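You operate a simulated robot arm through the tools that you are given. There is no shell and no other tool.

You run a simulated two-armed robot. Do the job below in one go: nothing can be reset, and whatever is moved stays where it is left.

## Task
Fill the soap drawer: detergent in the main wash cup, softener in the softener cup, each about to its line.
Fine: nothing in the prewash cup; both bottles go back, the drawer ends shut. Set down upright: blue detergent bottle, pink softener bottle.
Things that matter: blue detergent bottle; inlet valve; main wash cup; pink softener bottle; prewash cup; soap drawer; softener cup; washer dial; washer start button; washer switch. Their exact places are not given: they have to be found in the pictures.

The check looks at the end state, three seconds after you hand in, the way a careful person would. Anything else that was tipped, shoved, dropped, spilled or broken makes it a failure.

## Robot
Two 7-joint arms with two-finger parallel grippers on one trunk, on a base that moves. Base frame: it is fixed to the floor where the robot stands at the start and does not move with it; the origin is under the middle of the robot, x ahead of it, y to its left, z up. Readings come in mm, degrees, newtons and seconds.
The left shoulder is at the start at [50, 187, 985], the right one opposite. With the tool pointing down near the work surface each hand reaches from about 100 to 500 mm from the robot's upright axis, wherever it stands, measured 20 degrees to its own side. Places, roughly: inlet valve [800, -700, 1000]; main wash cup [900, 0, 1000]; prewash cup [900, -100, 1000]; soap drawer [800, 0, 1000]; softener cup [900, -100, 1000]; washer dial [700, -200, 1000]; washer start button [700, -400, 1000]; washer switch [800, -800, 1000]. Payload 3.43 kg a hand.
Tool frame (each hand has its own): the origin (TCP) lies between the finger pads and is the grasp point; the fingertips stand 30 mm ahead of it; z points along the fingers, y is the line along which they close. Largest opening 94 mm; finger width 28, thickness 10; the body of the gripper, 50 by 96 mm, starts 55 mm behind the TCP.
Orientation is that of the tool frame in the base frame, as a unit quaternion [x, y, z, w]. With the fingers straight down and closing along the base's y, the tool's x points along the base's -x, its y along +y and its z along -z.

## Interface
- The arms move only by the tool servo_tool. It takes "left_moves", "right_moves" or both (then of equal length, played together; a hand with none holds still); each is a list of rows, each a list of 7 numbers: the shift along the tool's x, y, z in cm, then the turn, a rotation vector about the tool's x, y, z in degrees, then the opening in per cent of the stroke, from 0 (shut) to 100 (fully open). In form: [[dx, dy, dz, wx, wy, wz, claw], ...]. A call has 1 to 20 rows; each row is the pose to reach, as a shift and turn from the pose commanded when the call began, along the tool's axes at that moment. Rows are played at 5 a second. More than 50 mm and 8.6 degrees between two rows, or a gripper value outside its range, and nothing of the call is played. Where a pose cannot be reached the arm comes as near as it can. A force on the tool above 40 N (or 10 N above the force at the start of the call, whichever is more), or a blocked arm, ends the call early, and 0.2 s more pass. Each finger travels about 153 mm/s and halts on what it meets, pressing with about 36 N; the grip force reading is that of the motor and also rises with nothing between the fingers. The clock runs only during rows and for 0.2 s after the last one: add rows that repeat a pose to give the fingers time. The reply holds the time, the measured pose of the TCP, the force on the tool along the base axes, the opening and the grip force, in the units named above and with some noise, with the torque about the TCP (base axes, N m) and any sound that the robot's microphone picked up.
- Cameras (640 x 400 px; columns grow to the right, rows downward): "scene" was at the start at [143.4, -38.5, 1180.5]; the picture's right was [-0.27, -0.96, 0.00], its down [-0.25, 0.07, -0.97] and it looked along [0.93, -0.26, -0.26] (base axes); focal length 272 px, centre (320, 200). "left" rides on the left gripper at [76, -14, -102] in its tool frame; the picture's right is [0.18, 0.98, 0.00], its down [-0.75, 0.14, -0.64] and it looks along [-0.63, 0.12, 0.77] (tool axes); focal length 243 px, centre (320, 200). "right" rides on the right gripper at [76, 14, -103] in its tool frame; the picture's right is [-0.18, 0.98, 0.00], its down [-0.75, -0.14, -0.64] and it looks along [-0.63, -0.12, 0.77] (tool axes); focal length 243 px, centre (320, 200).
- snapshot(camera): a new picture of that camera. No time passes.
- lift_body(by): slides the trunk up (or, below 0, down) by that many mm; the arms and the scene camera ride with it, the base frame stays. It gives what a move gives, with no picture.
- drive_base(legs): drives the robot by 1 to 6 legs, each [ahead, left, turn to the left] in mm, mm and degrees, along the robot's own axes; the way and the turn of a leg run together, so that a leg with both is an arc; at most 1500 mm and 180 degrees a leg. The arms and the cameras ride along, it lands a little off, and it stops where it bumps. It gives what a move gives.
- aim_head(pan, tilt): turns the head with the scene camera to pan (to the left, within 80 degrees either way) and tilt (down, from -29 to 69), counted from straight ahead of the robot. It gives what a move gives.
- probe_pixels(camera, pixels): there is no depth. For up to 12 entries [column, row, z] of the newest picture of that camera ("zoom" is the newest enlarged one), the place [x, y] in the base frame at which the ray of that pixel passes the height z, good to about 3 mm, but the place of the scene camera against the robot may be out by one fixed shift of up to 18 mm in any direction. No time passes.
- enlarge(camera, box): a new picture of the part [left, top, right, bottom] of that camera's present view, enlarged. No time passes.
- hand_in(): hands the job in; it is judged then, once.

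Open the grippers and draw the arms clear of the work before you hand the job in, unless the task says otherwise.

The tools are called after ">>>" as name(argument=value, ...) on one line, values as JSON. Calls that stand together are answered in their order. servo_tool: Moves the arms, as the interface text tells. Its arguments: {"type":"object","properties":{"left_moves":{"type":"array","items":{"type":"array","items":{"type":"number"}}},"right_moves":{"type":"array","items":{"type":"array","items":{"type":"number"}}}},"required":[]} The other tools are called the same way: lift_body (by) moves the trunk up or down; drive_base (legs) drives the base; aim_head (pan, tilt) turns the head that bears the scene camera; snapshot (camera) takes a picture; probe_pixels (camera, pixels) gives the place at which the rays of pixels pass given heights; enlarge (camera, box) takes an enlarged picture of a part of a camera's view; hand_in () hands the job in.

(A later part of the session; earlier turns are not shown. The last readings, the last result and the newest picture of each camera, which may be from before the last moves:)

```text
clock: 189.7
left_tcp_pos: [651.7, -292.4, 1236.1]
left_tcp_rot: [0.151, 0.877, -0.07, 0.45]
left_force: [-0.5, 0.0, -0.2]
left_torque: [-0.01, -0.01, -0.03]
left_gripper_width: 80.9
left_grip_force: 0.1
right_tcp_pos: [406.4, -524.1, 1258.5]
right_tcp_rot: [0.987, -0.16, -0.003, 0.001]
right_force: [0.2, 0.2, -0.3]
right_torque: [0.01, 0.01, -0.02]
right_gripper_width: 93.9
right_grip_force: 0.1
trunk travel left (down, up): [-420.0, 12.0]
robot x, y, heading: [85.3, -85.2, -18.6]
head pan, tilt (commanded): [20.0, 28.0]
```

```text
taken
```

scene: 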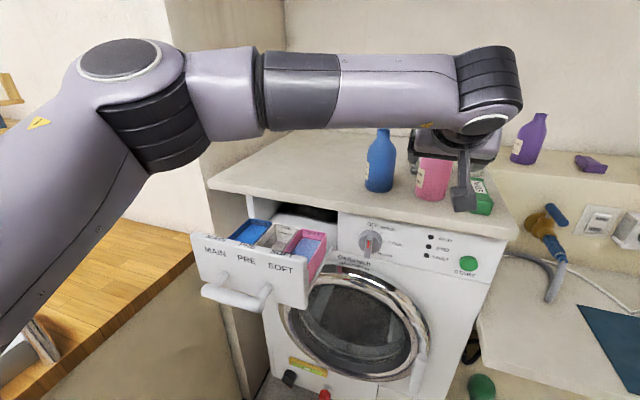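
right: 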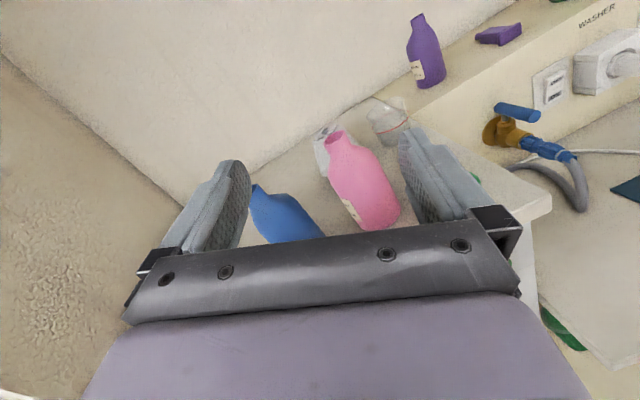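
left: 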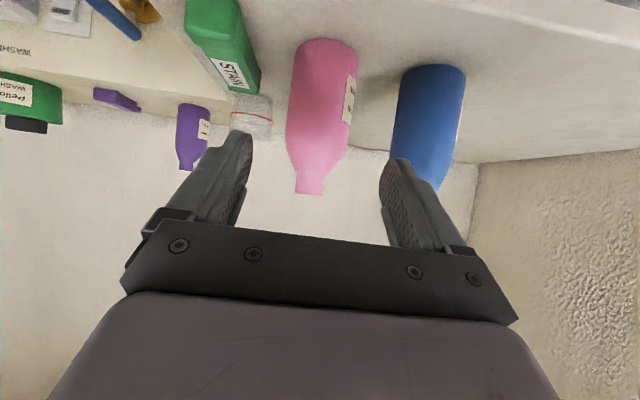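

Both bottles stand upright in their old places. Next I shut the drawer: I drive back 150 mm and right 60 mm (keeping the elbow far from the tap lever), then bring the left hand, fingers closed, in front of the panel.

>>> drive_base(legs=[[-150, 0, 0], [0, -60, 0]])

>>> servo_tool(left_moves=[[0.45, 4.4, -0.6, 0, 0, 0, 60], [0.9, 8.8, -1.2, 0, 0, 0, 30], [1.35, 13.2, -1.8, 0, 0, 0, 0], [1.8, 17.6, -2.5, 0, 0, 0, 0], [2.25, 22, -3.1, 0, 0, 0, 0], [2.7, 26.4, -3.7, 0, 0, 0, 0], [3.1, 30.8, -4.3, 0, 0, 0, 0], [3.56, 35.3, -4.96, 0, 0, 0, 0], [3.56, 35.3, -4.96, 0, 0, 0, 0]])

>>> snapshot(camera="scene")

```text
clock: 191.8
left_tcp_pos: [489.6, -300.0, 1235.3]
left_tcp_rot: [0.15, 0.877, -0.07, 0.451]
left_force: [-0.1, -0.4, 0.0]
left_torque: [0.05, -0.03, 0.02]
left_gripper_width: 80.7
left_grip_force: 0.0
right_tcp_pos: [244.9, -532.6, 1258.7]
right_tcp_rot: [0.987, -0.16, -0.002, 0.0]
right_force: [0.2, 0.1, -0.1]
right_torque: [-0.01, -0.01, 0.05]
right_gripper_width: 94.2
right_grip_force: 0.1
trunk travel left (down, up): [-420.0, 12.0]
robot x, y, heading: [-75.2, -98.1, -18.8]
head pan, tilt (commanded): [20.0, 28.0]
```

```text
clock: 193.8
left_tcp_pos: [548.2, 54.0, 1240.7]
left_tcp_rot: [0.151, 0.877, -0.07, 0.451]
left_force: [0.6, 0.0, 0.9]
left_torque: [0.0, 0.03, -0.01]
left_gripper_width: 0.2
left_grip_force: 32.5
right_tcp_pos: [244.9, -532.3, 1257.6]
right_tcp_rot: [0.987, -0.16, -0.002, 0.001]
right_force: [0.2, 0.6, 0.2]
right_torque: [0.05, 0.01, 0.02]
right_gripper_width: 94.2
right_grip_force: 0.1
trunk travel left (down, up): [-420.0, 12.0]
robot x, y, heading: [-74.7, -93.7, -18.8]
head pan, tilt (commanded): [20.0, 28.0]
```

```text
taken
```

scene: 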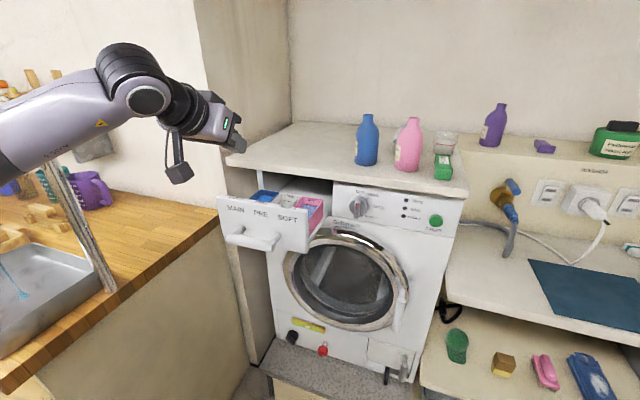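

The closed fingers are at a≈502, b≈226, in front of the panel. I lower them 185 mm to z≈1055, just above the handle's height.

>>> servo_tool(left_moves=[[2.5, 0, 1.8, 0, 0, 0, 0], [5.0, 0, 3.6, 0, 0, 0, 0], [7.5, -0.1, 5.4, 0, 0, 0, 0], [10, -0.1, 7.2, 0, 0, 0, 0], [12.6, -0.15, 9, 0, 0, 0, 0], [15.1, -0.2, 10.8, 0, 0, 0, 0], [15.1, -0.2, 10.8, 0, 0, 0, 0]])

>>> snapshot(camera="left")

>>> snapshot(camera="scene")

```text
clock: 195.4
left_tcp_pos: [548.5, 53.7, 1053.8]
left_tcp_rot: [0.151, 0.877, -0.071, 0.451]
left_force: [-1.0, -0.8, 0.0]
left_torque: [0.03, -0.01, -0.04]
left_gripper_width: 0.0
left_grip_force: 32.9
right_tcp_pos: [245.4, -531.3, 1257.9]
right_tcp_rot: [0.987, -0.161, -0.002, 0.0]
right_force: [-0.1, 0.3, 1.3]
right_torque: [-0.02, 0.01, 0.02]
right_gripper_width: 94.0
right_grip_force: 0.1
trunk travel left (down, up): [-420.0, 12.0]
robot x, y, heading: [-78.1, -92.0, -18.7]
head pan, tilt (commanded): [20.0, 28.0]
```

```text
taken
```

left: 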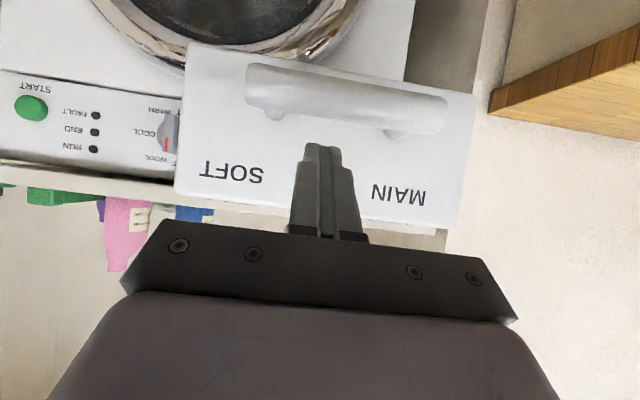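

```text
taken
```

scene: 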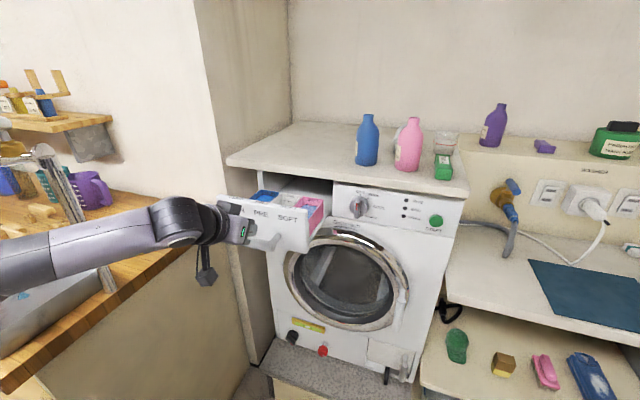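

The closed fingertips point at the panel between "SOFT" and "MAIN", just above the handle. I push forward slowly, 12 cm first.

>>> servo_tool(left_moves=[[-0.7, 0.01, 0.98, 0, 0, 0, 0], [-1.4, 0.02, 1.95, 0, 0, 0, 0], [-2.1, 0.03, 2.93, 0, 0, 0, 0], [-2.8, 0.04, 3.9, 0, 0, 0, 0], [-3.5, 0.05, 4.88, 0, 0, 0, 0], [-4.2, 0.06, 5.85, 0, 0, 0, 0], [-4.9, 0.07, 6.83, 0, 0, 0, 0], [-5.6, 0.08, 7.8, 0, 0, 0, 0], [-6.3, 0.09, 8.78, 0, 0, 0, 0], [-7.0, 0.1, 9.76, 0, 0, 0, 0]])

>>> snapshot(camera="scene")

>>> snapshot(camera="left")

```text
clock: 197.6
left_tcp_pos: [660.9, 14.7, 1055.3]
left_tcp_rot: [0.151, 0.877, -0.07, 0.451]
left_force: [-0.2, 0.1, 0.7]
left_torque: [0.0, -0.01, -0.01]
left_gripper_width: 0.0
left_grip_force: 32.6
right_tcp_pos: [244.8, -531.4, 1258.4]
right_tcp_rot: [0.987, -0.161, -0.002, 0.001]
right_force: [-0.6, 0.0, 0.3]
right_torque: [0.0, 0.0, -0.01]
right_gripper_width: 94.0
right_grip_force: 0.1
trunk travel left (down, up): [-420.0, 12.0]
robot x, y, heading: [-76.3, -91.8, -18.9]
head pan, tilt (commanded): [20.0, 28.0]
```

```text
taken
```

scene: 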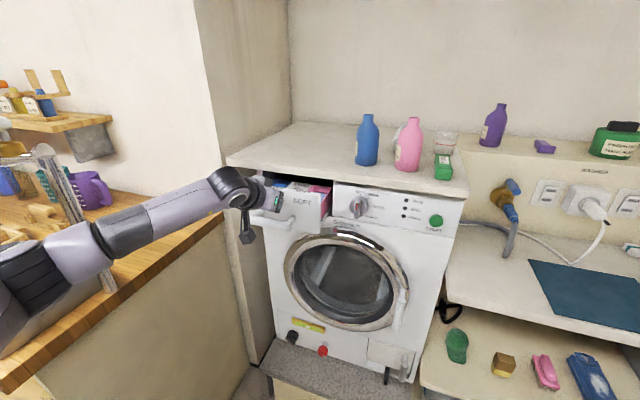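

```text
taken
```

left: 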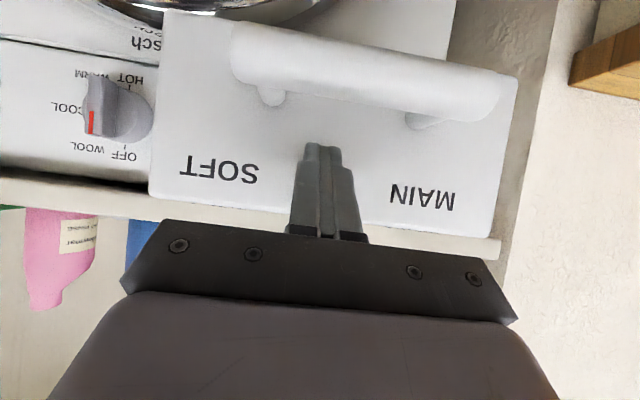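

The drawer slides in without resistance (panel now ~10 cm from shut). I check the elbow against the tap before the last part.

>>> aim_head(pan=55, tilt=30)

>>> snapshot(camera="scene")

```text
clock: 198.6
left_tcp_pos: [661.8, 15.6, 1052.1]
left_tcp_rot: [0.151, 0.877, -0.071, 0.451]
left_force: [-0.6, 0.8, 0.3]
left_torque: [0.01, -0.01, -0.01]
left_gripper_width: 0.0
left_grip_force: 33.2
right_tcp_pos: [245.6, -531.5, 1257.8]
right_tcp_rot: [0.987, -0.16, -0.002, 0.0]
right_force: [-0.2, -0.4, -0.4]
right_torque: [-0.01, 0.0, -0.04]
right_gripper_width: 94.0
right_grip_force: 0.0
trunk travel left (down, up): [-420.0, 12.0]
robot x, y, heading: [-74.5, -91.1, -18.7]
head pan, tilt (commanded): [55.0, 30.0]
```

```text
taken
```

scene: 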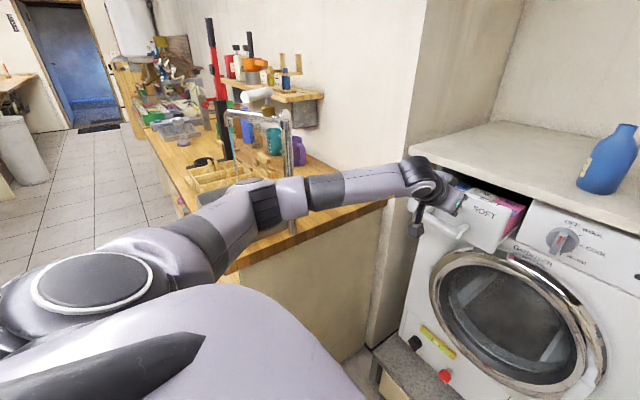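

The elbow is clear of the tap. I push the remaining ~10 cm slowly and stop on resistance.

>>> servo_tool(left_moves=[[-0.58, 0.01, 0.81, 0, 0, 0, 0], [-1.17, 0.02, 1.63, 0, 0, 0, 0], [-1.75, 0.02, 2.44, 0, 0, 0, 0], [-2.33, 0.03, 3.25, 0, 0, 0, 0], [-2.92, 0.04, 4.07, 0, 0, 0, 0], [-3.5, 0.05, 4.88, 0, 0, 0, 0], [-4.08, 0.06, 5.69, 0, 0, 0, 0], [-4.66, 0.06, 6.5, 0, 0, 0, 0], [-5.25, 0.07, 7.32, 0, 0, 0, 0]])

>>> aim_head(pan=20, tilt=28)

>>> snapshot(camera="scene")

>>> snapshot(camera="left")

```text
clock: 200.6
left_tcp_pos: [746.4, -13.5, 1053.8]
left_tcp_rot: [0.15, 0.877, -0.069, 0.45]
left_force: [0.5, -0.1, -1.1]
left_torque: [0.03, -0.02, 0.01]
left_gripper_width: 0.2
left_grip_force: 32.6
right_tcp_pos: [245.0, -530.9, 1258.9]
right_tcp_rot: [0.987, -0.161, -0.002, 0.001]
right_force: [0.2, 0.6, -0.2]
right_torque: [0.01, -0.02, -0.04]
right_gripper_width: 94.1
right_grip_force: 0.0
trunk travel left (down, up): [-420.0, 12.0]
robot x, y, heading: [-72.6, -93.9, -18.7]
head pan, tilt (commanded): [55.0, 30.0]
```

```text
clock: 201.7
left_tcp_pos: [747.2, -13.6, 1055.1]
left_tcp_rot: [0.15, 0.877, -0.07, 0.451]
left_force: [0.2, -1.0, -0.4]
left_torque: [-0.01, 0.01, 0.01]
left_gripper_width: 0.1
left_grip_force: 32.7
right_tcp_pos: [245.6, -531.7, 1259.4]
right_tcp_rot: [0.987, -0.161, -0.001, 0.001]
right_force: [-0.8, 0.7, 0.1]
right_torque: [0.01, -0.03, 0.02]
right_gripper_width: 93.9
right_grip_force: 0.0
trunk travel left (down, up): [-420.0, 12.0]
robot x, y, heading: [-71.5, -92.5, -18.6]
head pan, tilt (commanded): [20.0, 28.0]
```

```text
taken
```

scene: 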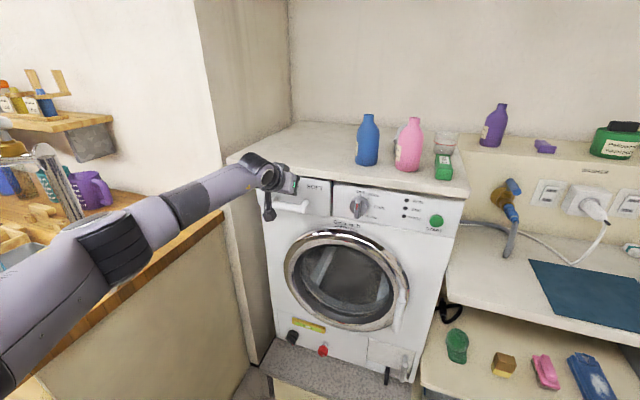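

```text
taken
```

left: 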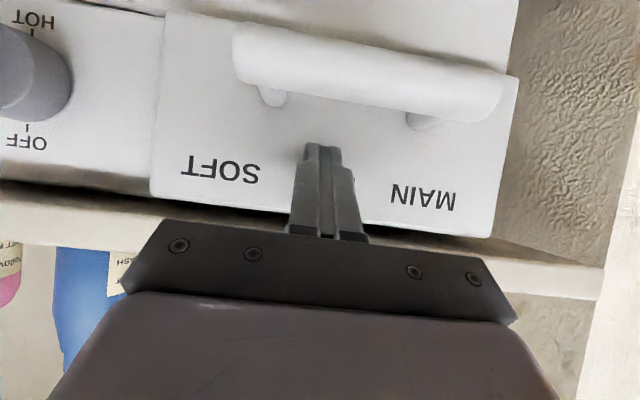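

The drawer is nearly flush, about 1–1.5 cm out. I push on in 4 mm steps until it seats.

>>> servo_tool(left_moves=[[-0.23, 0, 0.33, 0, 0, 0, 0], [-0.47, 0, 0.65, 0, 0, 0, 0], [-0.7, 0.01, 0.98, 0, 0, 0, 0], [-0.87, 0.01, 1.22, 0, 0, 0, 0]])

>>> enlarge(camera="scene", box=[225, 130, 385, 230])

```text
clock: 202.7
left_tcp_pos: [762.1, -18.6, 1055.3]
left_tcp_rot: [0.149, 0.878, -0.07, 0.45]
left_force: [-0.3, -1.3, -0.5]
left_torque: [0.02, -0.03, 0.0]
left_gripper_width: 0.2
left_grip_force: 33.3
right_tcp_pos: [245.9, -533.4, 1257.0]
right_tcp_rot: [0.987, -0.161, -0.001, 0.001]
right_force: [-0.3, 0.3, -0.2]
right_torque: [0.0, -0.01, 0.01]
right_gripper_width: 93.7
right_grip_force: 0.0
trunk travel left (down, up): [-420.0, 12.0]
robot x, y, heading: [-74.6, -95.9, -18.9]
head pan, tilt (commanded): [20.0, 28.0]
```

```text
4.00 times, centred on (305, 180) of scene
```

zoom: 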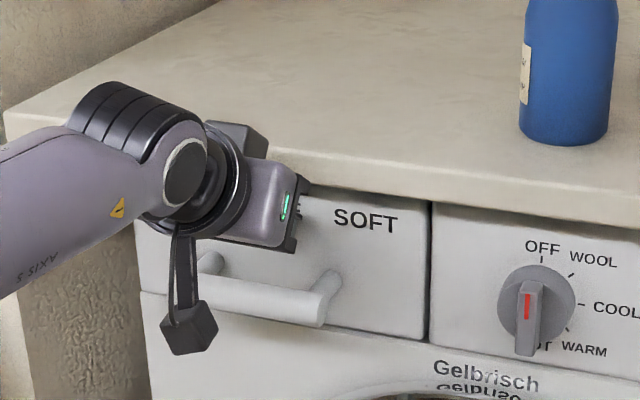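

It looks flush with the neighbouring panel, but no stop felt yet. I push up to 12 mm more in 3 mm steps to feel for the end stop.

>>> servo_tool(left_moves=[[-0.17, 0, 0.24, 0, 0, 0, 0], [-0.35, 0, 0.49, 0, 0, 0, 0], [-0.52, 0.01, 0.73, 0, 0, 0, 0], [-0.6, 0.01, 0.83, 0, 0, 0, 0]])

>>> enlarge(camera="scene", box=[225, 130, 385, 230])

>>> snapshot(camera="left")

```text
clock: 203.4
left_tcp_pos: [761.8, -18.2, 1054.9]
left_tcp_rot: [0.15, 0.879, -0.07, 0.447]
left_force: [-24.6, 6.8, 8.4]
left_torque: [0.01, -0.12, -0.03]
left_gripper_width: 0.0
left_grip_force: 32.7
right_tcp_pos: [240.4, -530.5, 1261.8]
right_tcp_rot: [0.987, -0.159, 0.0, 0.0]
right_force: [0.1, -0.7, 0.2]
right_torque: [-0.02, -0.02, -0.01]
right_gripper_width: 94.1
right_grip_force: 0.0
trunk travel left (down, up): [-420.0, 12.0]
robot x, y, heading: [-73.1, -97.3, -18.9]
head pan, tilt (commanded): [20.0, 28.0]
stopped in row 3 (left hand): the force on the tool passed its limit at 43 N (the readings are from after the stop); the commanded pose is now the measured one
```

```text
4.00 times, centred on (305, 180) of scene
```

zoom: 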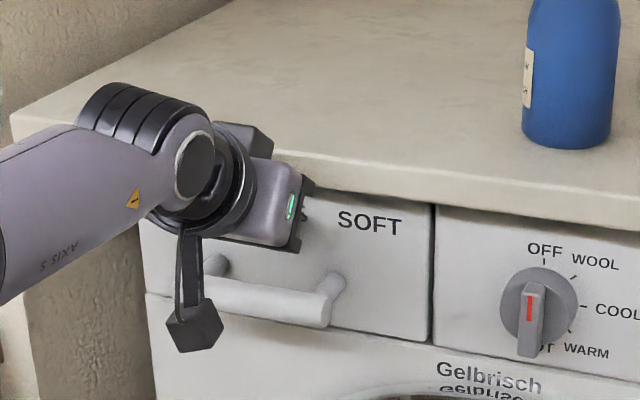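

```text
taken
```

left: 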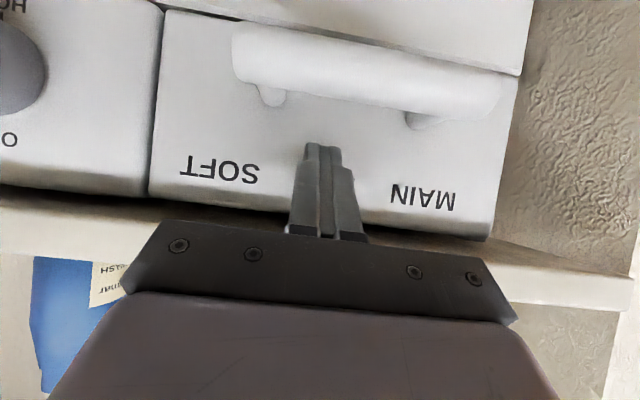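

The drawer hit its end stop (43 N): it's shut. I back the left hand straight off 100 mm, then raise it.

>>> servo_tool(left_moves=[[2.0, 0, -2.8, 0, 0, 0, 0], [4.0, 0, -5.5, 0, 0, 0, 0], [5.83, -0.08, -8.13, 0, 0, 0, 0], [7.6, -0.08, -10.6, 0, 0, 0, 0], [7.6, -0.08, -10.6, 0, 0, 0, 0]])

>>> servo_tool(left_moves=[[-3.2, 0, -2.3, 0, 0, 0, 0], [-6.5, 0, -4.6, 0, 0, 0, 0], [-9.7, -1, -7, 0, 0, 0, 0], [-13, -3, -9.3, 0, 0, 0, 0], [-15.4, -5, -11.1, 0, 0, 0, 0], [-15.4, -5, -11.1, 0, 0, 0, 0]])

>>> snapshot(camera="scene")

```text
clock: 204.6
left_tcp_pos: [641.7, 23.9, 1054.1]
left_tcp_rot: [0.15, 0.88, -0.068, 0.446]
left_force: [0.0, -0.4, 0.3]
left_torque: [0.0, 0.0, -0.03]
left_gripper_width: 0.0
left_grip_force: 32.6
right_tcp_pos: [245.0, -531.0, 1258.7]
right_tcp_rot: [0.987, -0.16, -0.002, 0.0]
right_force: [0.1, 0.8, -0.5]
right_torque: [-0.01, 0.01, -0.02]
right_gripper_width: 94.1
right_grip_force: 0.0
trunk travel left (down, up): [-420.0, 12.0]
robot x, y, heading: [-74.1, -91.4, -18.8]
head pan, tilt (commanded): [20.0, 28.0]
```

```text
clock: 206.0
left_tcp_pos: [627.7, -27.3, 1240.3]
left_tcp_rot: [0.15, 0.881, -0.069, 0.444]
left_force: [-0.4, -0.2, 0.7]
left_torque: [-0.03, 0.0, -0.01]
left_gripper_width: 0.0
left_grip_force: 32.7
right_tcp_pos: [244.8, -531.8, 1258.4]
right_tcp_rot: [0.987, -0.16, -0.002, 0.001]
right_force: [-0.4, -0.5, -0.1]
right_torque: [0.03, -0.02, -0.02]
right_gripper_width: 93.9
right_grip_force: 0.2
trunk travel left (down, up): [-420.0, 12.0]
robot x, y, heading: [-72.1, -92.2, -18.7]
head pan, tilt (commanded): [20.0, 28.0]
```

```text
taken
```

scene: 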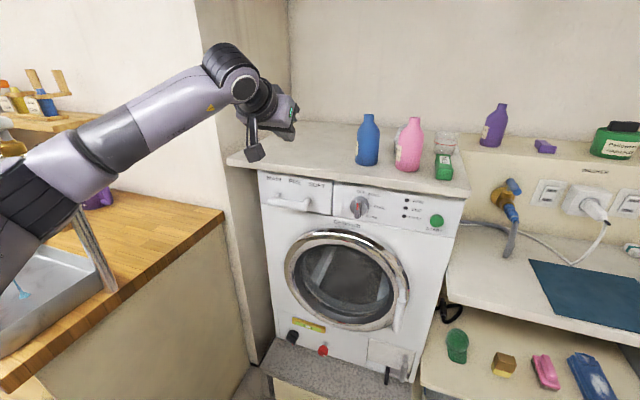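

The drawer is shut and everything on the counter stands as before. Now the tap: I look at it from here, zoomed.

>>> aim_head(pan=58, tilt=20)

>>> snapshot(camera="scene")

>>> enlarge(camera="scene", box=[200, 110, 360, 210])

```text
clock: 207.1
left_tcp_pos: [627.4, -27.4, 1240.9]
left_tcp_rot: [0.151, 0.88, -0.069, 0.446]
left_force: [0.2, 0.2, 0.1]
left_torque: [0.01, 0.02, 0.03]
left_gripper_width: 0.1
left_grip_force: 32.9
right_tcp_pos: [245.5, -531.6, 1257.7]
right_tcp_rot: [0.987, -0.16, -0.002, 0.001]
right_force: [0.3, 0.4, 1.0]
right_torque: [-0.02, 0.0, 0.03]
right_gripper_width: 93.8
right_grip_force: 0.0
trunk travel left (down, up): [-420.0, 12.0]
robot x, y, heading: [-73.3, -90.8, -18.6]
head pan, tilt (commanded): [58.0, 20.0]
```

```text
taken
```

scene: 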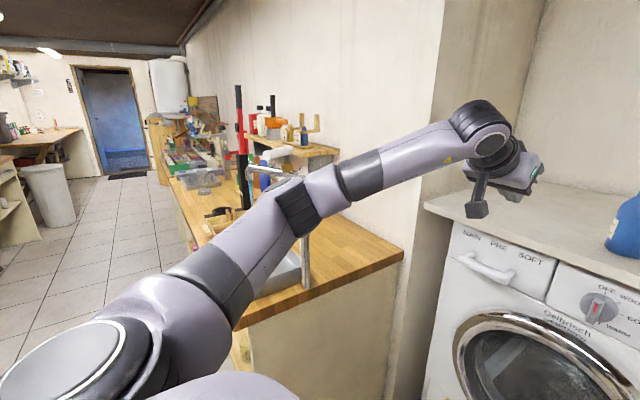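

```text
4.00 times, centred on (280, 160) of scene
```

zoom: 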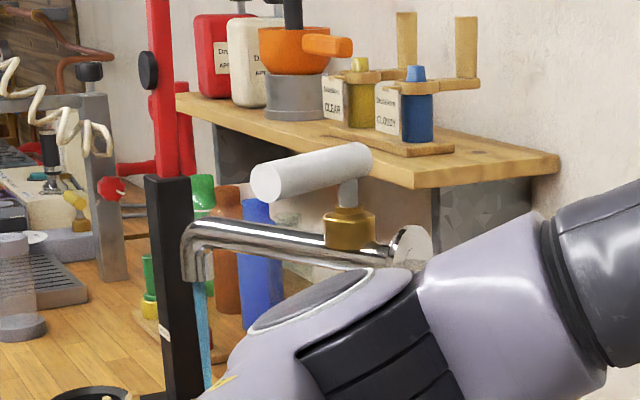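

The lever is now clear: brass valve on the spout, stem, and a white bar whose long end points toward the robot, with water running from the spout. I record rays from this viewpoint for triangulation.

>>> probe_pixels(camera="scene", pixels=[[267, 155.5, 1200], [267, 155.5, 1300], [287, 152.5, 1200], [287, 152.5, 1300], [287.5, 167, 1200], [287.5, 167, 1300], [248, 171, 1200], [248, 171, 1300], [302.5, 171, 1200], [302.5, 171, 1300], [293, 148, 1200], [293, 148, 1300]])

```text
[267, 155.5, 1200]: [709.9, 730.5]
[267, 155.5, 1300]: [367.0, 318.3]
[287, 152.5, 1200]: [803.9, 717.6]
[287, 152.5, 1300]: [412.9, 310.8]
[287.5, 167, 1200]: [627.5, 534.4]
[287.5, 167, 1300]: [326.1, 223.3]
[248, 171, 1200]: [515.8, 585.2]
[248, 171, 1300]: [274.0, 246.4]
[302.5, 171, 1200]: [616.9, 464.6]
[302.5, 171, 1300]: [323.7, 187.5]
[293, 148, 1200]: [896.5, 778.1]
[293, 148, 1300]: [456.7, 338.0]
```

I'll face the tap so that closing the lever becomes a simple forward push. First I retract the left hand close to the body so nothing is swept when turning.

>>> servo_tool(left_moves=[[1.8, -2.6, -2.4, 0, 0, 0, 0], [3.6, -5.2, -4.8, 0, 0, 0, 0], [5.4, -7.8, -7.3, 0, 0, 0, 0], [7.2, -10.5, -9.8, 0, 0, 0, 0], [9, -13.2, -12.2, 0, 0, 0, 0], [10.8, -15.8, -14.7, 0, 0, 0, 0], [12.6, -18.4, -17.1, 0, 0, 0, 0], [12.6, -18.4, -17.1, 0, 0, 0, 0]])

>>> snapshot(camera="scene")

```text
clock: 208.8
left_tcp_pos: [366.7, -130.3, 1238.4]
left_tcp_rot: [0.149, 0.88, -0.068, 0.447]
left_force: [0.9, 0.2, 0.6]
left_torque: [0.02, -0.03, 0.02]
left_gripper_width: 0.0
left_grip_force: 33.1
right_tcp_pos: [246.3, -530.6, 1258.0]
right_tcp_rot: [0.987, -0.16, -0.002, 0.001]
right_force: [-1.2, 0.0, 0.2]
right_torque: [-0.02, 0.01, -0.02]
right_gripper_width: 94.1
right_grip_force: 0.0
trunk travel left (down, up): [-420.0, 12.0]
robot x, y, heading: [-75.4, -94.9, -18.7]
head pan, tilt (commanded): [58.0, 20.0]
```

```text
taken
```

scene: 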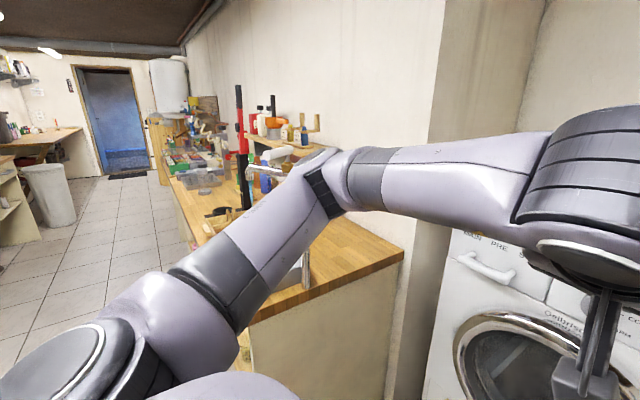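

The left arm is tucked in with the elbow well short of the tap. I turn the base 57° left in place to face the tap.

>>> drive_base(legs=[[0, 0, 57]])

>>> aim_head(pan=0, tilt=20)

>>> snapshot(camera="scene")

```text
clock: 211.8
left_tcp_pos: [199.3, 255.7, 1239.2]
left_tcp_rot: [-0.287, 0.845, 0.152, 0.425]
left_force: [-0.3, -0.1, 0.0]
left_torque: [0.0, 0.0, 0.05]
left_gripper_width: 0.0
left_grip_force: 33.0
right_tcp_pos: [466.4, -65.4, 1257.8]
right_tcp_rot: [0.944, 0.329, -0.001, 0.001]
right_force: [-0.9, 0.2, 0.4]
right_torque: [0.02, -0.03, 0.05]
right_gripper_width: 93.9
right_grip_force: 0.0
trunk travel left (down, up): [-420.0, 12.0]
robot x, y, heading: [-74.7, -90.8, 38.0]
head pan, tilt (commanded): [58.0, 20.0]
```

```text
clock: 213.1
left_tcp_pos: [199.3, 255.6, 1239.9]
left_tcp_rot: [-0.286, 0.846, 0.151, 0.424]
left_force: [-0.7, -0.4, -0.6]
left_torque: [0.0, -0.03, 0.01]
left_gripper_width: 0.2
left_grip_force: 33.2
right_tcp_pos: [467.7, -64.0, 1258.8]
right_tcp_rot: [0.944, 0.329, -0.002, 0.002]
right_force: [-0.5, 0.0, -0.1]
right_torque: [0.01, 0.04, 0.01]
right_gripper_width: 94.1
right_grip_force: 0.1
trunk travel left (down, up): [-420.0, 12.0]
robot x, y, heading: [-79.5, -90.9, 38.1]
head pan, tilt (commanded): [0.0, 20.0]
```

```text
taken
```

scene: 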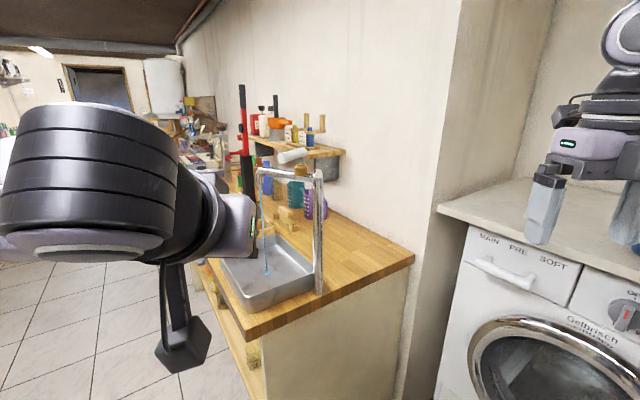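

I'm facing the tap: lever at (293,157), spout end at (262,170) with the stream running to the sink at (268,272). I zoom in and get rays from this second viewpoint.

>>> enlarge(camera="scene", box=[240, 135, 340, 197])

```text
6.40 times, centred on (290, 166) of scene
```

zoom: 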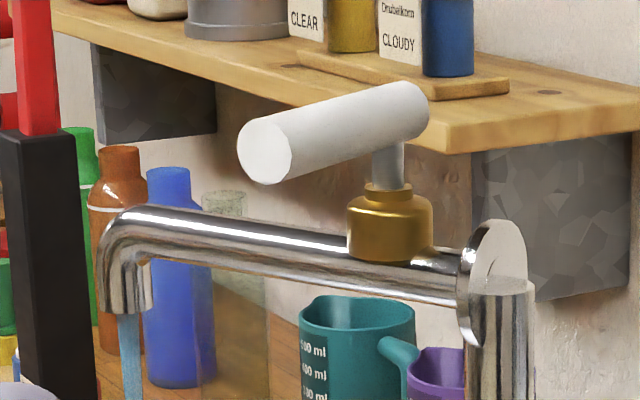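

>>> probe_pixels(camera="scene", pixels=[[281.4, 158.75, 1200], [281.4, 158.75, 1300], [301.25, 158.4, 1200], [301.25, 158.4, 1300], [300.9, 171, 1200], [300.9, 171, 1300], [259.5, 170, 1200], [259.5, 170, 1300], [317.8, 174.1, 1200], [317.8, 174.1, 1300], [303.5, 151, 1200], [303.5, 151, 1300]])

```text
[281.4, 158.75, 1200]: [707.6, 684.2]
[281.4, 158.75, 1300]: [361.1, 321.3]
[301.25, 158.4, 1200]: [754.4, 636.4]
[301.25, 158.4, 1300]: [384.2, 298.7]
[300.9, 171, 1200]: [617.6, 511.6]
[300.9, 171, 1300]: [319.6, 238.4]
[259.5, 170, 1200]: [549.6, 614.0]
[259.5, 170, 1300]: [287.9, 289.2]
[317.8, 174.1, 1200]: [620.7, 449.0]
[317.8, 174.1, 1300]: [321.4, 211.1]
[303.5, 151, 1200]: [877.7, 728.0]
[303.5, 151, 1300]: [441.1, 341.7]
```

The two viewpoints are close together, so I cross-check with the riser's foot on the bench and the sink rim.

>>> enlarge(camera="scene", box=[220, 160, 420, 330])

>>> probe_pixels(camera="scene", pixels=[[319, 291, 880], [319, 291, 900], [413, 255, 880], [413, 255, 900], [247, 342, 880], [247, 342, 900]])

```text
2.35 times, centred on (320, 245) of scene
```

zoom: 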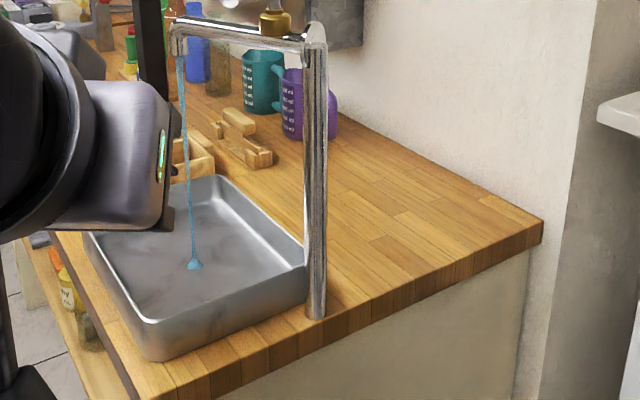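

```text
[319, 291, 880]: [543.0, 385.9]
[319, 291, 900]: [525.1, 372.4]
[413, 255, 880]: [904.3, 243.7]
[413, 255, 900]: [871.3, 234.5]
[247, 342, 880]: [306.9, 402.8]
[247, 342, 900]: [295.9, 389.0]
```

From the geometry: valve pivot ≈ 782 mm ahead and 50 mm left of me at z≈1270, lever pointing back toward me; closed means parallel to the spout, i.e. its end swings forward-left. I drive 50 mm ahead and bring the closed left fingers to ~40 mm behind the lever's end.

>>> drive_base(legs=[[50, 0, 0]])

>>> servo_tool(left_moves=[[-2.6, -0.6, 2.2, 0, 0, 0, 0], [-5.2, -1.2, 4.4, 0, 0, 0, 0], [-7.8, -1.8, 6.6, 0, 0, 0, 0], [-10.4, -2.4, 8.8, 0, 0, 0, 0], [-12.9, -3, 11, 0, 0, 0, 0], [-12.9, -3, 11, 0, 0, 0, 0]])

>>> snapshot(camera="left")

>>> snapshot(camera="scene")

```text
clock: 214.0
left_tcp_pos: [238.6, 286.2, 1238.3]
left_tcp_rot: [-0.286, 0.846, 0.15, 0.425]
left_force: [-1.0, 0.8, -0.3]
left_torque: [-0.03, 0.03, -0.01]
left_gripper_width: 0.0
left_grip_force: 32.6
right_tcp_pos: [506.7, -34.4, 1258.8]
right_tcp_rot: [0.944, 0.329, -0.003, 0.001]
right_force: [-0.9, 1.1, -0.3]
right_torque: [-0.02, 0.06, -0.01]
right_gripper_width: 93.7
right_grip_force: 0.0
trunk travel left (down, up): [-420.0, 12.0]
robot x, y, heading: [-38.4, -63.9, 38.2]
head pan, tilt (commanded): [0.0, 20.0]
```

```text
clock: 215.4
left_tcp_pos: [387.7, 362.5, 1277.2]
left_tcp_rot: [-0.286, 0.845, 0.151, 0.425]
left_force: [-0.1, -0.1, -0.7]
left_torque: [0.0, -0.05, 0.02]
left_gripper_width: 0.0
left_grip_force: 33.2
right_tcp_pos: [505.4, -34.4, 1259.7]
right_tcp_rot: [0.944, 0.329, -0.001, 0.0]
right_force: [-0.7, 0.3, 0.6]
right_torque: [0.0, 0.01, 0.04]
right_gripper_width: 94.0
right_grip_force: 0.1
trunk travel left (down, up): [-420.0, 12.0]
robot x, y, heading: [-33.7, -60.2, 38.2]
head pan, tilt (commanded): [0.0, 20.0]
```

```text
taken
```

left: 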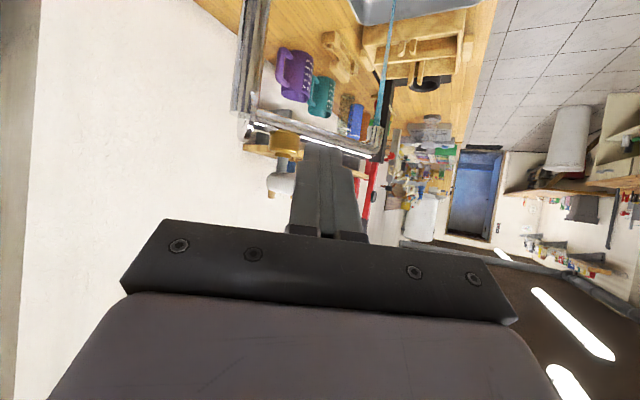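

```text
taken
```

scene: 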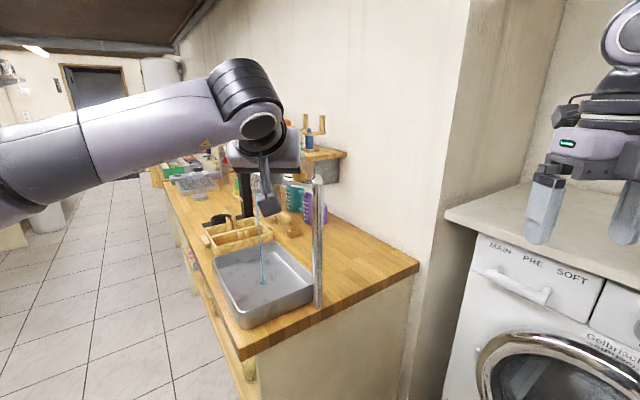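

The left camera shows the brass valve at (285,145) and part of the white lever at (280,185), just beside my fingertips. I enlarge to judge the alignment.

>>> enlarge(camera="left", box=[220, 90, 420, 240])

>>> enlarge(camera="scene", box=[200, 100, 360, 220])

```text
2.67 times, centred on (320, 165) of left
```

zoom: 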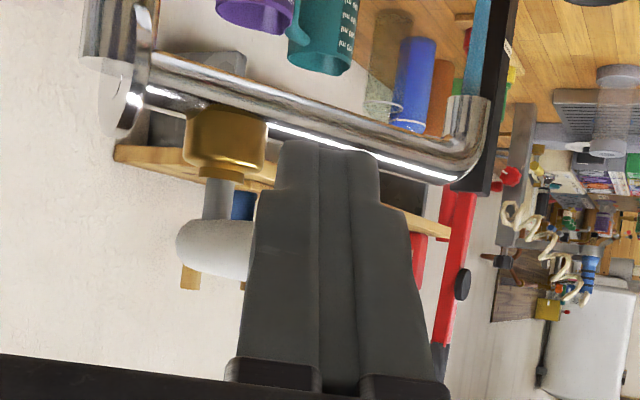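

```text
3.33 times, centred on (280, 160) of scene
```

zoom: 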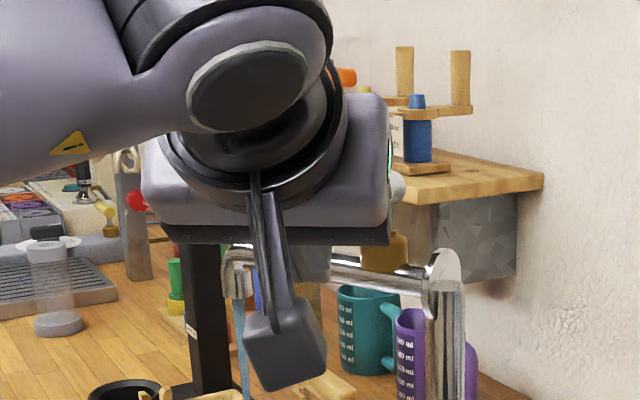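

The fist is right behind the lever's long part, at the right height (lever z≈1272). I push forward 50 mm in small steps.

>>> servo_tool(left_moves=[[-0.6, 0, 0.8, 0, 0, 0, 0], [-1.2, 0, 1.6, 0, 0, 0, 0], [-1.8, 0, 2.41, 0, 0, 0, 0], [-2.38, 0.1, 3.22, 0, 0, 0, 0], [-2.98, 0.2, 4.02, 0, 0, 0, 0]])

>>> enlarge(camera="left", box=[220, 90, 420, 240])

>>> enlarge(camera="scene", box=[200, 120, 360, 300])

```text
clock: 216.6
left_tcp_pos: [429.7, 391.6, 1279.3]
left_tcp_rot: [-0.283, 0.846, 0.151, 0.426]
left_force: [0.4, 0.1, -0.5]
left_torque: [0.01, 0.02, 0.05]
left_gripper_width: 0.0
left_grip_force: 32.7
right_tcp_pos: [506.9, -36.1, 1256.6]
right_tcp_rot: [0.944, 0.329, -0.003, 0.002]
right_force: [0.9, -0.7, -0.2]
right_torque: [0.05, 0.09, 0.0]
right_gripper_width: 94.0
right_grip_force: 0.0
trunk travel left (down, up): [-420.0, 12.0]
robot x, y, heading: [-38.5, -64.9, 38.2]
head pan, tilt (commanded): [0.0, 20.0]
```

```text
2.67 times, centred on (320, 165) of left
```

zoom: 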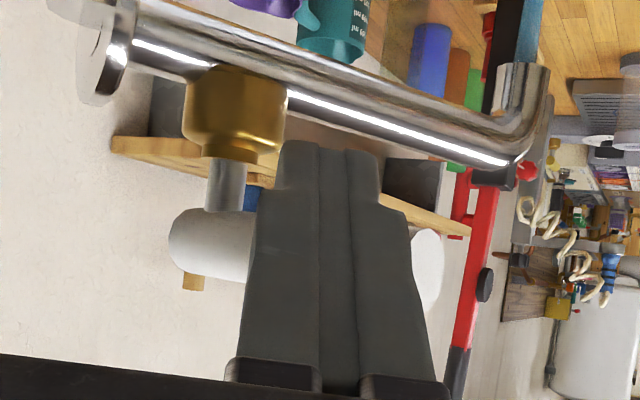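

```text
2.22 times, centred on (280, 210) of scene
```

zoom: 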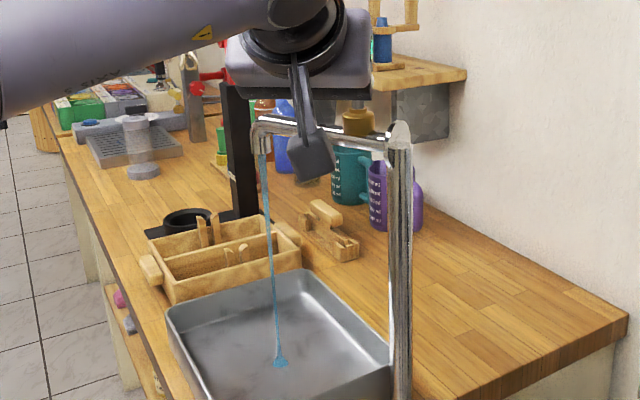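

The fist has begun to swing the lever (its end now shows on the far side of my fingers), with hardly any force. I continue forward and left along its arc by another 40 mm.

>>> servo_tool(left_moves=[[-0.6, 0.5, 0.8, 0, 0, 0, 0], [-1.19, 1.0, 1.6, 0, 0, 0, 0], [-1.79, 1.6, 2.4, 0, 0, 0, 0], [-2.38, 2.2, 3.2, 0, 0, 0, 0]])

>>> enlarge(camera="left", box=[220, 90, 420, 240])

>>> enlarge(camera="scene", box=[200, 120, 360, 300])

```text
clock: 217.6
left_tcp_pos: [444.4, 437.1, 1278.6]
left_tcp_rot: [-0.287, 0.845, 0.152, 0.425]
left_force: [-0.3, -0.3, -0.1]
left_torque: [0.02, 0.01, 0.01]
left_gripper_width: 0.0
left_grip_force: 32.7
right_tcp_pos: [505.3, -35.1, 1258.7]
right_tcp_rot: [0.944, 0.329, -0.001, 0.002]
right_force: [0.9, -0.4, 0.0]
right_torque: [0.03, -0.01, 0.02]
right_gripper_width: 94.2
right_grip_force: 0.1
trunk travel left (down, up): [-420.0, 12.0]
robot x, y, heading: [-38.1, -63.7, 38.1]
head pan, tilt (commanded): [0.0, 20.0]
```

```text
2.67 times, centred on (320, 165) of left
```

zoom: 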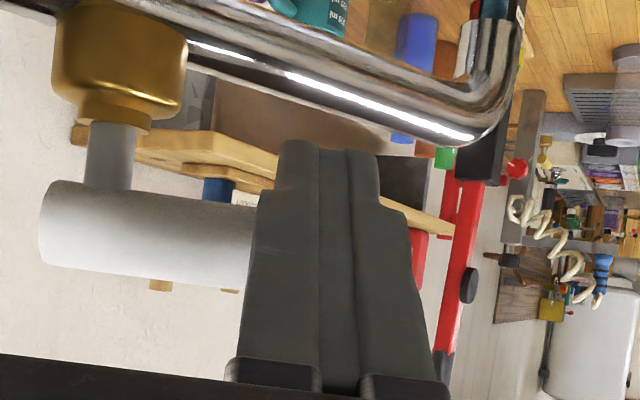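

```text
2.22 times, centred on (280, 210) of scene
```

zoom: 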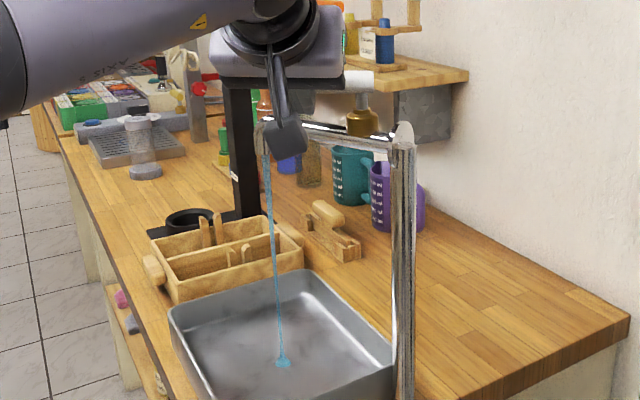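

The lever now lies across in front of the fingers, partly turned; the water still runs. I push on forward another 40 mm.

>>> servo_tool(left_moves=[[-0.6, 0.2, 0.8, 0, 0, 0, 0], [-1.19, 0.4, 1.6, 0, 0, 0, 0], [-1.79, 0.6, 2.4, 0, 0, 0, 0], [-2.38, 0.8, 3.2, 0, 0, 0, 0]])

>>> enlarge(camera="left", box=[220, 90, 420, 240])

>>> enlarge(camera="scene", box=[200, 120, 360, 300])

```text
clock: 218.6
left_tcp_pos: [464.7, 460.4, 1274.6]
left_tcp_rot: [-0.286, 0.85, 0.148, 0.417]
left_force: [-14.5, -8.6, -2.2]
left_torque: [-0.05, 0.17, -0.07]
left_gripper_width: 0.0
left_grip_force: 32.5
right_tcp_pos: [503.8, -35.7, 1260.1]
right_tcp_rot: [0.944, 0.329, -0.001, 0.001]
right_force: [0.4, 0.1, -0.2]
right_torque: [-0.02, 0.03, 0.01]
right_gripper_width: 94.1
right_grip_force: 0.0
trunk travel left (down, up): [-420.0, 12.0]
robot x, y, heading: [-36.0, -63.5, 37.8]
head pan, tilt (commanded): [0.0, 20.0]
stopped in row 4 (left hand): the force on the tool passed its limit at 49 N (the readings are from after the stop); the commanded pose is now the measured one
```

```text
2.67 times, centred on (320, 165) of left
```

zoom: 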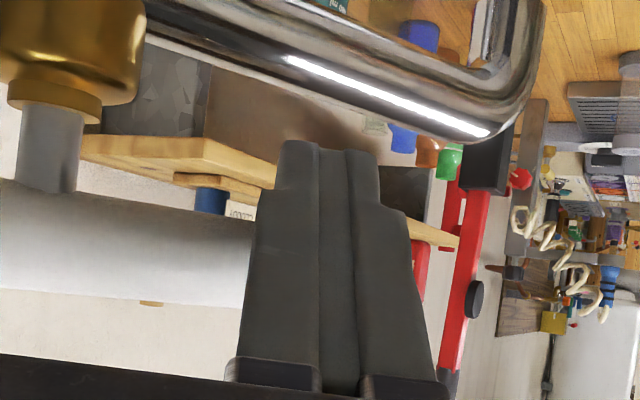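

```text
2.22 times, centred on (280, 210) of scene
```

zoom: 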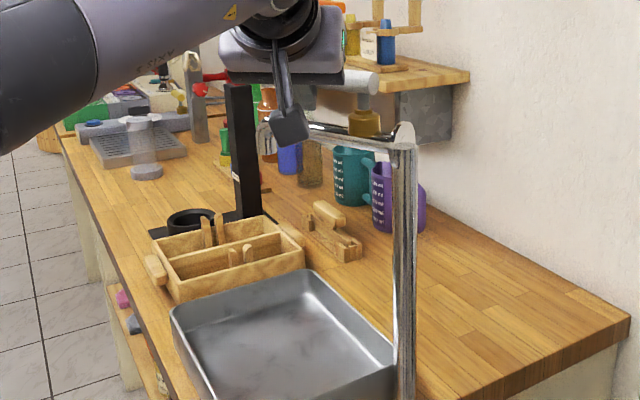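

The water has stopped: the lever reached its closed stop (49 N) and no stream is left in the sink. I back the hand straight off.

>>> servo_tool(left_moves=[[2.0, 0, -2.7, 0, 0, 0, 0], [4.0, 0, -5.4, 0, 0, 0, 0], [6.0, -0.5, -8.1, 0, 0, 0, 0], [8.0, -1.5, -10.8, 0, 0, 0, 0], [10, -2.5, -13.5, 0, 0, 0, 0], [12, -3.5, -16, 0, 0, 0, 0], [12, -3.5, -16, 0, 0, 0, 0]])

>>> snapshot(camera="scene")

>>> enlarge(camera="left", box=[220, 60, 460, 240])

```text
clock: 220.2
left_tcp_pos: [330.1, 312.3, 1275.3]
left_tcp_rot: [-0.286, 0.85, 0.149, 0.417]
left_force: [0.4, 0.2, 0.6]
left_torque: [0.0, 0.01, 0.03]
left_gripper_width: 0.0
left_grip_force: 33.3
right_tcp_pos: [505.5, -34.5, 1258.9]
right_tcp_rot: [0.944, 0.33, -0.001, 0.001]
right_force: [-0.5, -0.1, -0.1]
right_torque: [0.04, -0.01, 0.03]
right_gripper_width: 93.9
right_grip_force: 0.0
trunk travel left (down, up): [-420.0, 12.0]
robot x, y, heading: [-35.5, -61.2, 37.8]
head pan, tilt (commanded): [0.0, 20.0]
```

```text
taken
```

scene: 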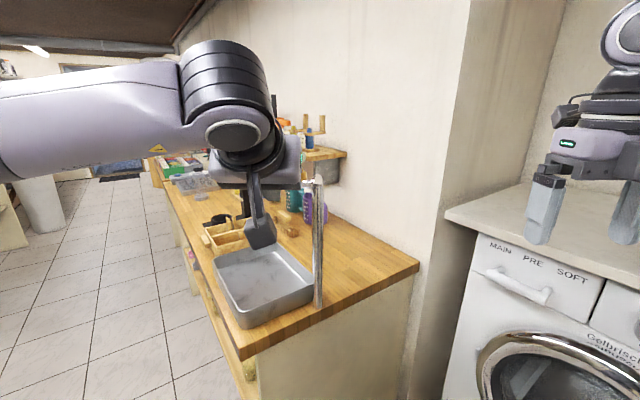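

```text
2.22 times, centred on (340, 150) of left
```

zoom: 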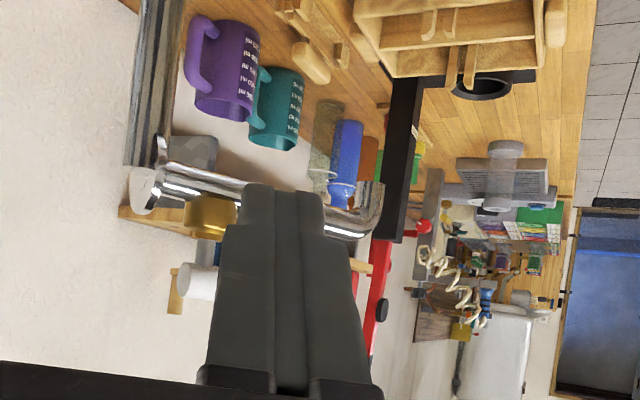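

The lever lies along the spout again and no water runs. I open the left gripper while pulling the hand in a little, then back off and turn to face the washer again for a final check.

>>> servo_tool(left_moves=[[1.8, 0, -2.4, 0, 0, 0, 50], [3.6, 0, -4.8, 0, 0, 0, 100], [4.8, 0, -6.4, 0, 0, 0, 100], [4.8, 0, -6.4, 0, 0, 0, 100]])

>>> drive_base(legs=[[-150, 0, 0]])

>>> snapshot(camera="scene")

>>> enlarge(camera="scene", box=[200, 120, 360, 300])

```text
clock: 221.2
left_tcp_pos: [267.6, 262.3, 1277.9]
left_tcp_rot: [-0.286, 0.85, 0.149, 0.417]
left_force: [0.5, -0.6, -0.8]
left_torque: [0.0, -0.02, -0.02]
left_gripper_width: 93.8
left_grip_force: 0.1
right_tcp_pos: [505.7, -34.0, 1258.7]
right_tcp_rot: [0.944, 0.33, -0.001, 0.001]
right_force: [0.0, 0.0, -0.4]
right_torque: [-0.02, -0.01, 0.01]
right_gripper_width: 94.1
right_grip_force: 0.0
trunk travel left (down, up): [-420.0, 12.0]
robot x, y, heading: [-38.2, -62.4, 38.0]
head pan, tilt (commanded): [0.0, 20.0]
```

```text
clock: 222.5
left_tcp_pos: [149.6, 171.1, 1277.3]
left_tcp_rot: [-0.287, 0.849, 0.149, 0.418]
left_force: [0.0, -0.3, -0.1]
left_torque: [-0.04, -0.03, 0.03]
left_gripper_width: 94.0
left_grip_force: 0.0
right_tcp_pos: [388.4, -125.2, 1259.1]
right_tcp_rot: [0.944, 0.329, -0.002, 0.002]
right_force: [-0.8, -1.2, 0.7]
right_torque: [0.01, -0.02, 0.01]
right_gripper_width: 94.1
right_grip_force: 0.0
trunk travel left (down, up): [-420.0, 12.0]
robot x, y, heading: [-152.6, -155.1, 38.0]
head pan, tilt (commanded): [0.0, 20.0]
```

```text
taken
```

scene: 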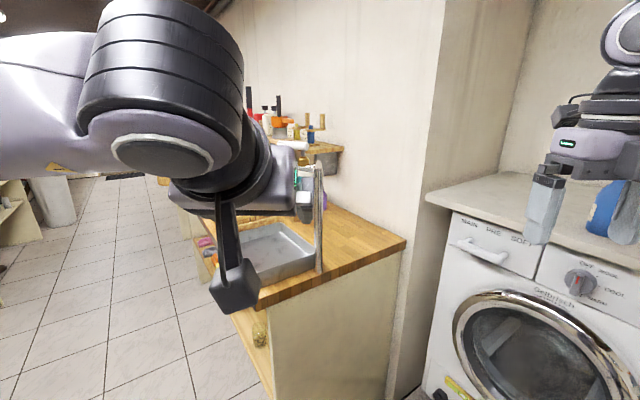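

```text
2.22 times, centred on (280, 210) of scene
```

zoom: 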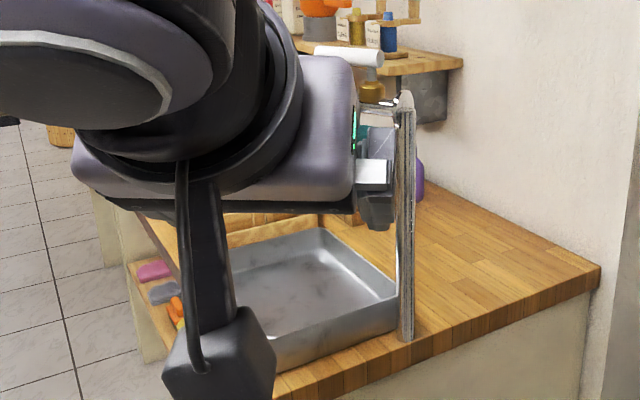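

The sink is dry of any stream and the lever is parallel to the spout. I turn back 57° to the right to inspect the washer and counter.

>>> drive_base(legs=[[0, 0, -57]])

>>> aim_head(pan=10, tilt=20)

>>> snapshot(camera="scene")

```text
clock: 225.4
left_tcp_pos: [287.0, -227.1, 1275.8]
left_tcp_rot: [0.15, 0.884, -0.067, 0.438]
left_force: [-0.2, -0.9, 0.3]
left_torque: [-0.01, 0.01, 0.01]
left_gripper_width: 94.2
left_grip_force: 0.1
right_tcp_pos: [169.2, -590.2, 1258.1]
right_tcp_rot: [0.988, -0.156, -0.001, 0.0]
right_force: [1.2, 0.2, 0.4]
right_torque: [-0.01, -0.01, 0.0]
right_gripper_width: 94.0
right_grip_force: 0.0
trunk travel left (down, up): [-420.0, 12.0]
robot x, y, heading: [-153.6, -156.6, -18.5]
head pan, tilt (commanded): [0.0, 20.0]
```

```text
clock: 226.2
left_tcp_pos: [285.6, -226.6, 1276.0]
left_tcp_rot: [0.15, 0.884, -0.066, 0.439]
left_force: [-0.2, -0.1, -0.2]
left_torque: [-0.03, 0.0, -0.01]
left_gripper_width: 93.7
left_grip_force: 0.1
right_tcp_pos: [169.0, -589.6, 1258.3]
right_tcp_rot: [0.988, -0.156, -0.002, 0.0]
right_force: [0.3, -0.8, -0.7]
right_torque: [-0.01, 0.0, -0.01]
right_gripper_width: 94.2
right_grip_force: 0.2
trunk travel left (down, up): [-420.0, 12.0]
robot x, y, heading: [-149.3, -155.9, -18.3]
head pan, tilt (commanded): [10.0, 20.0]
```

```text
taken
```

scene: 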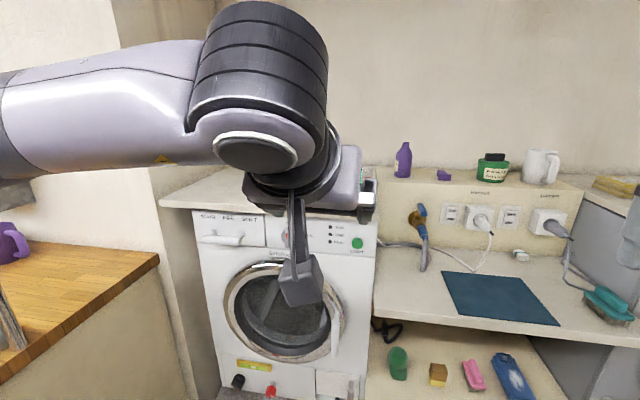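

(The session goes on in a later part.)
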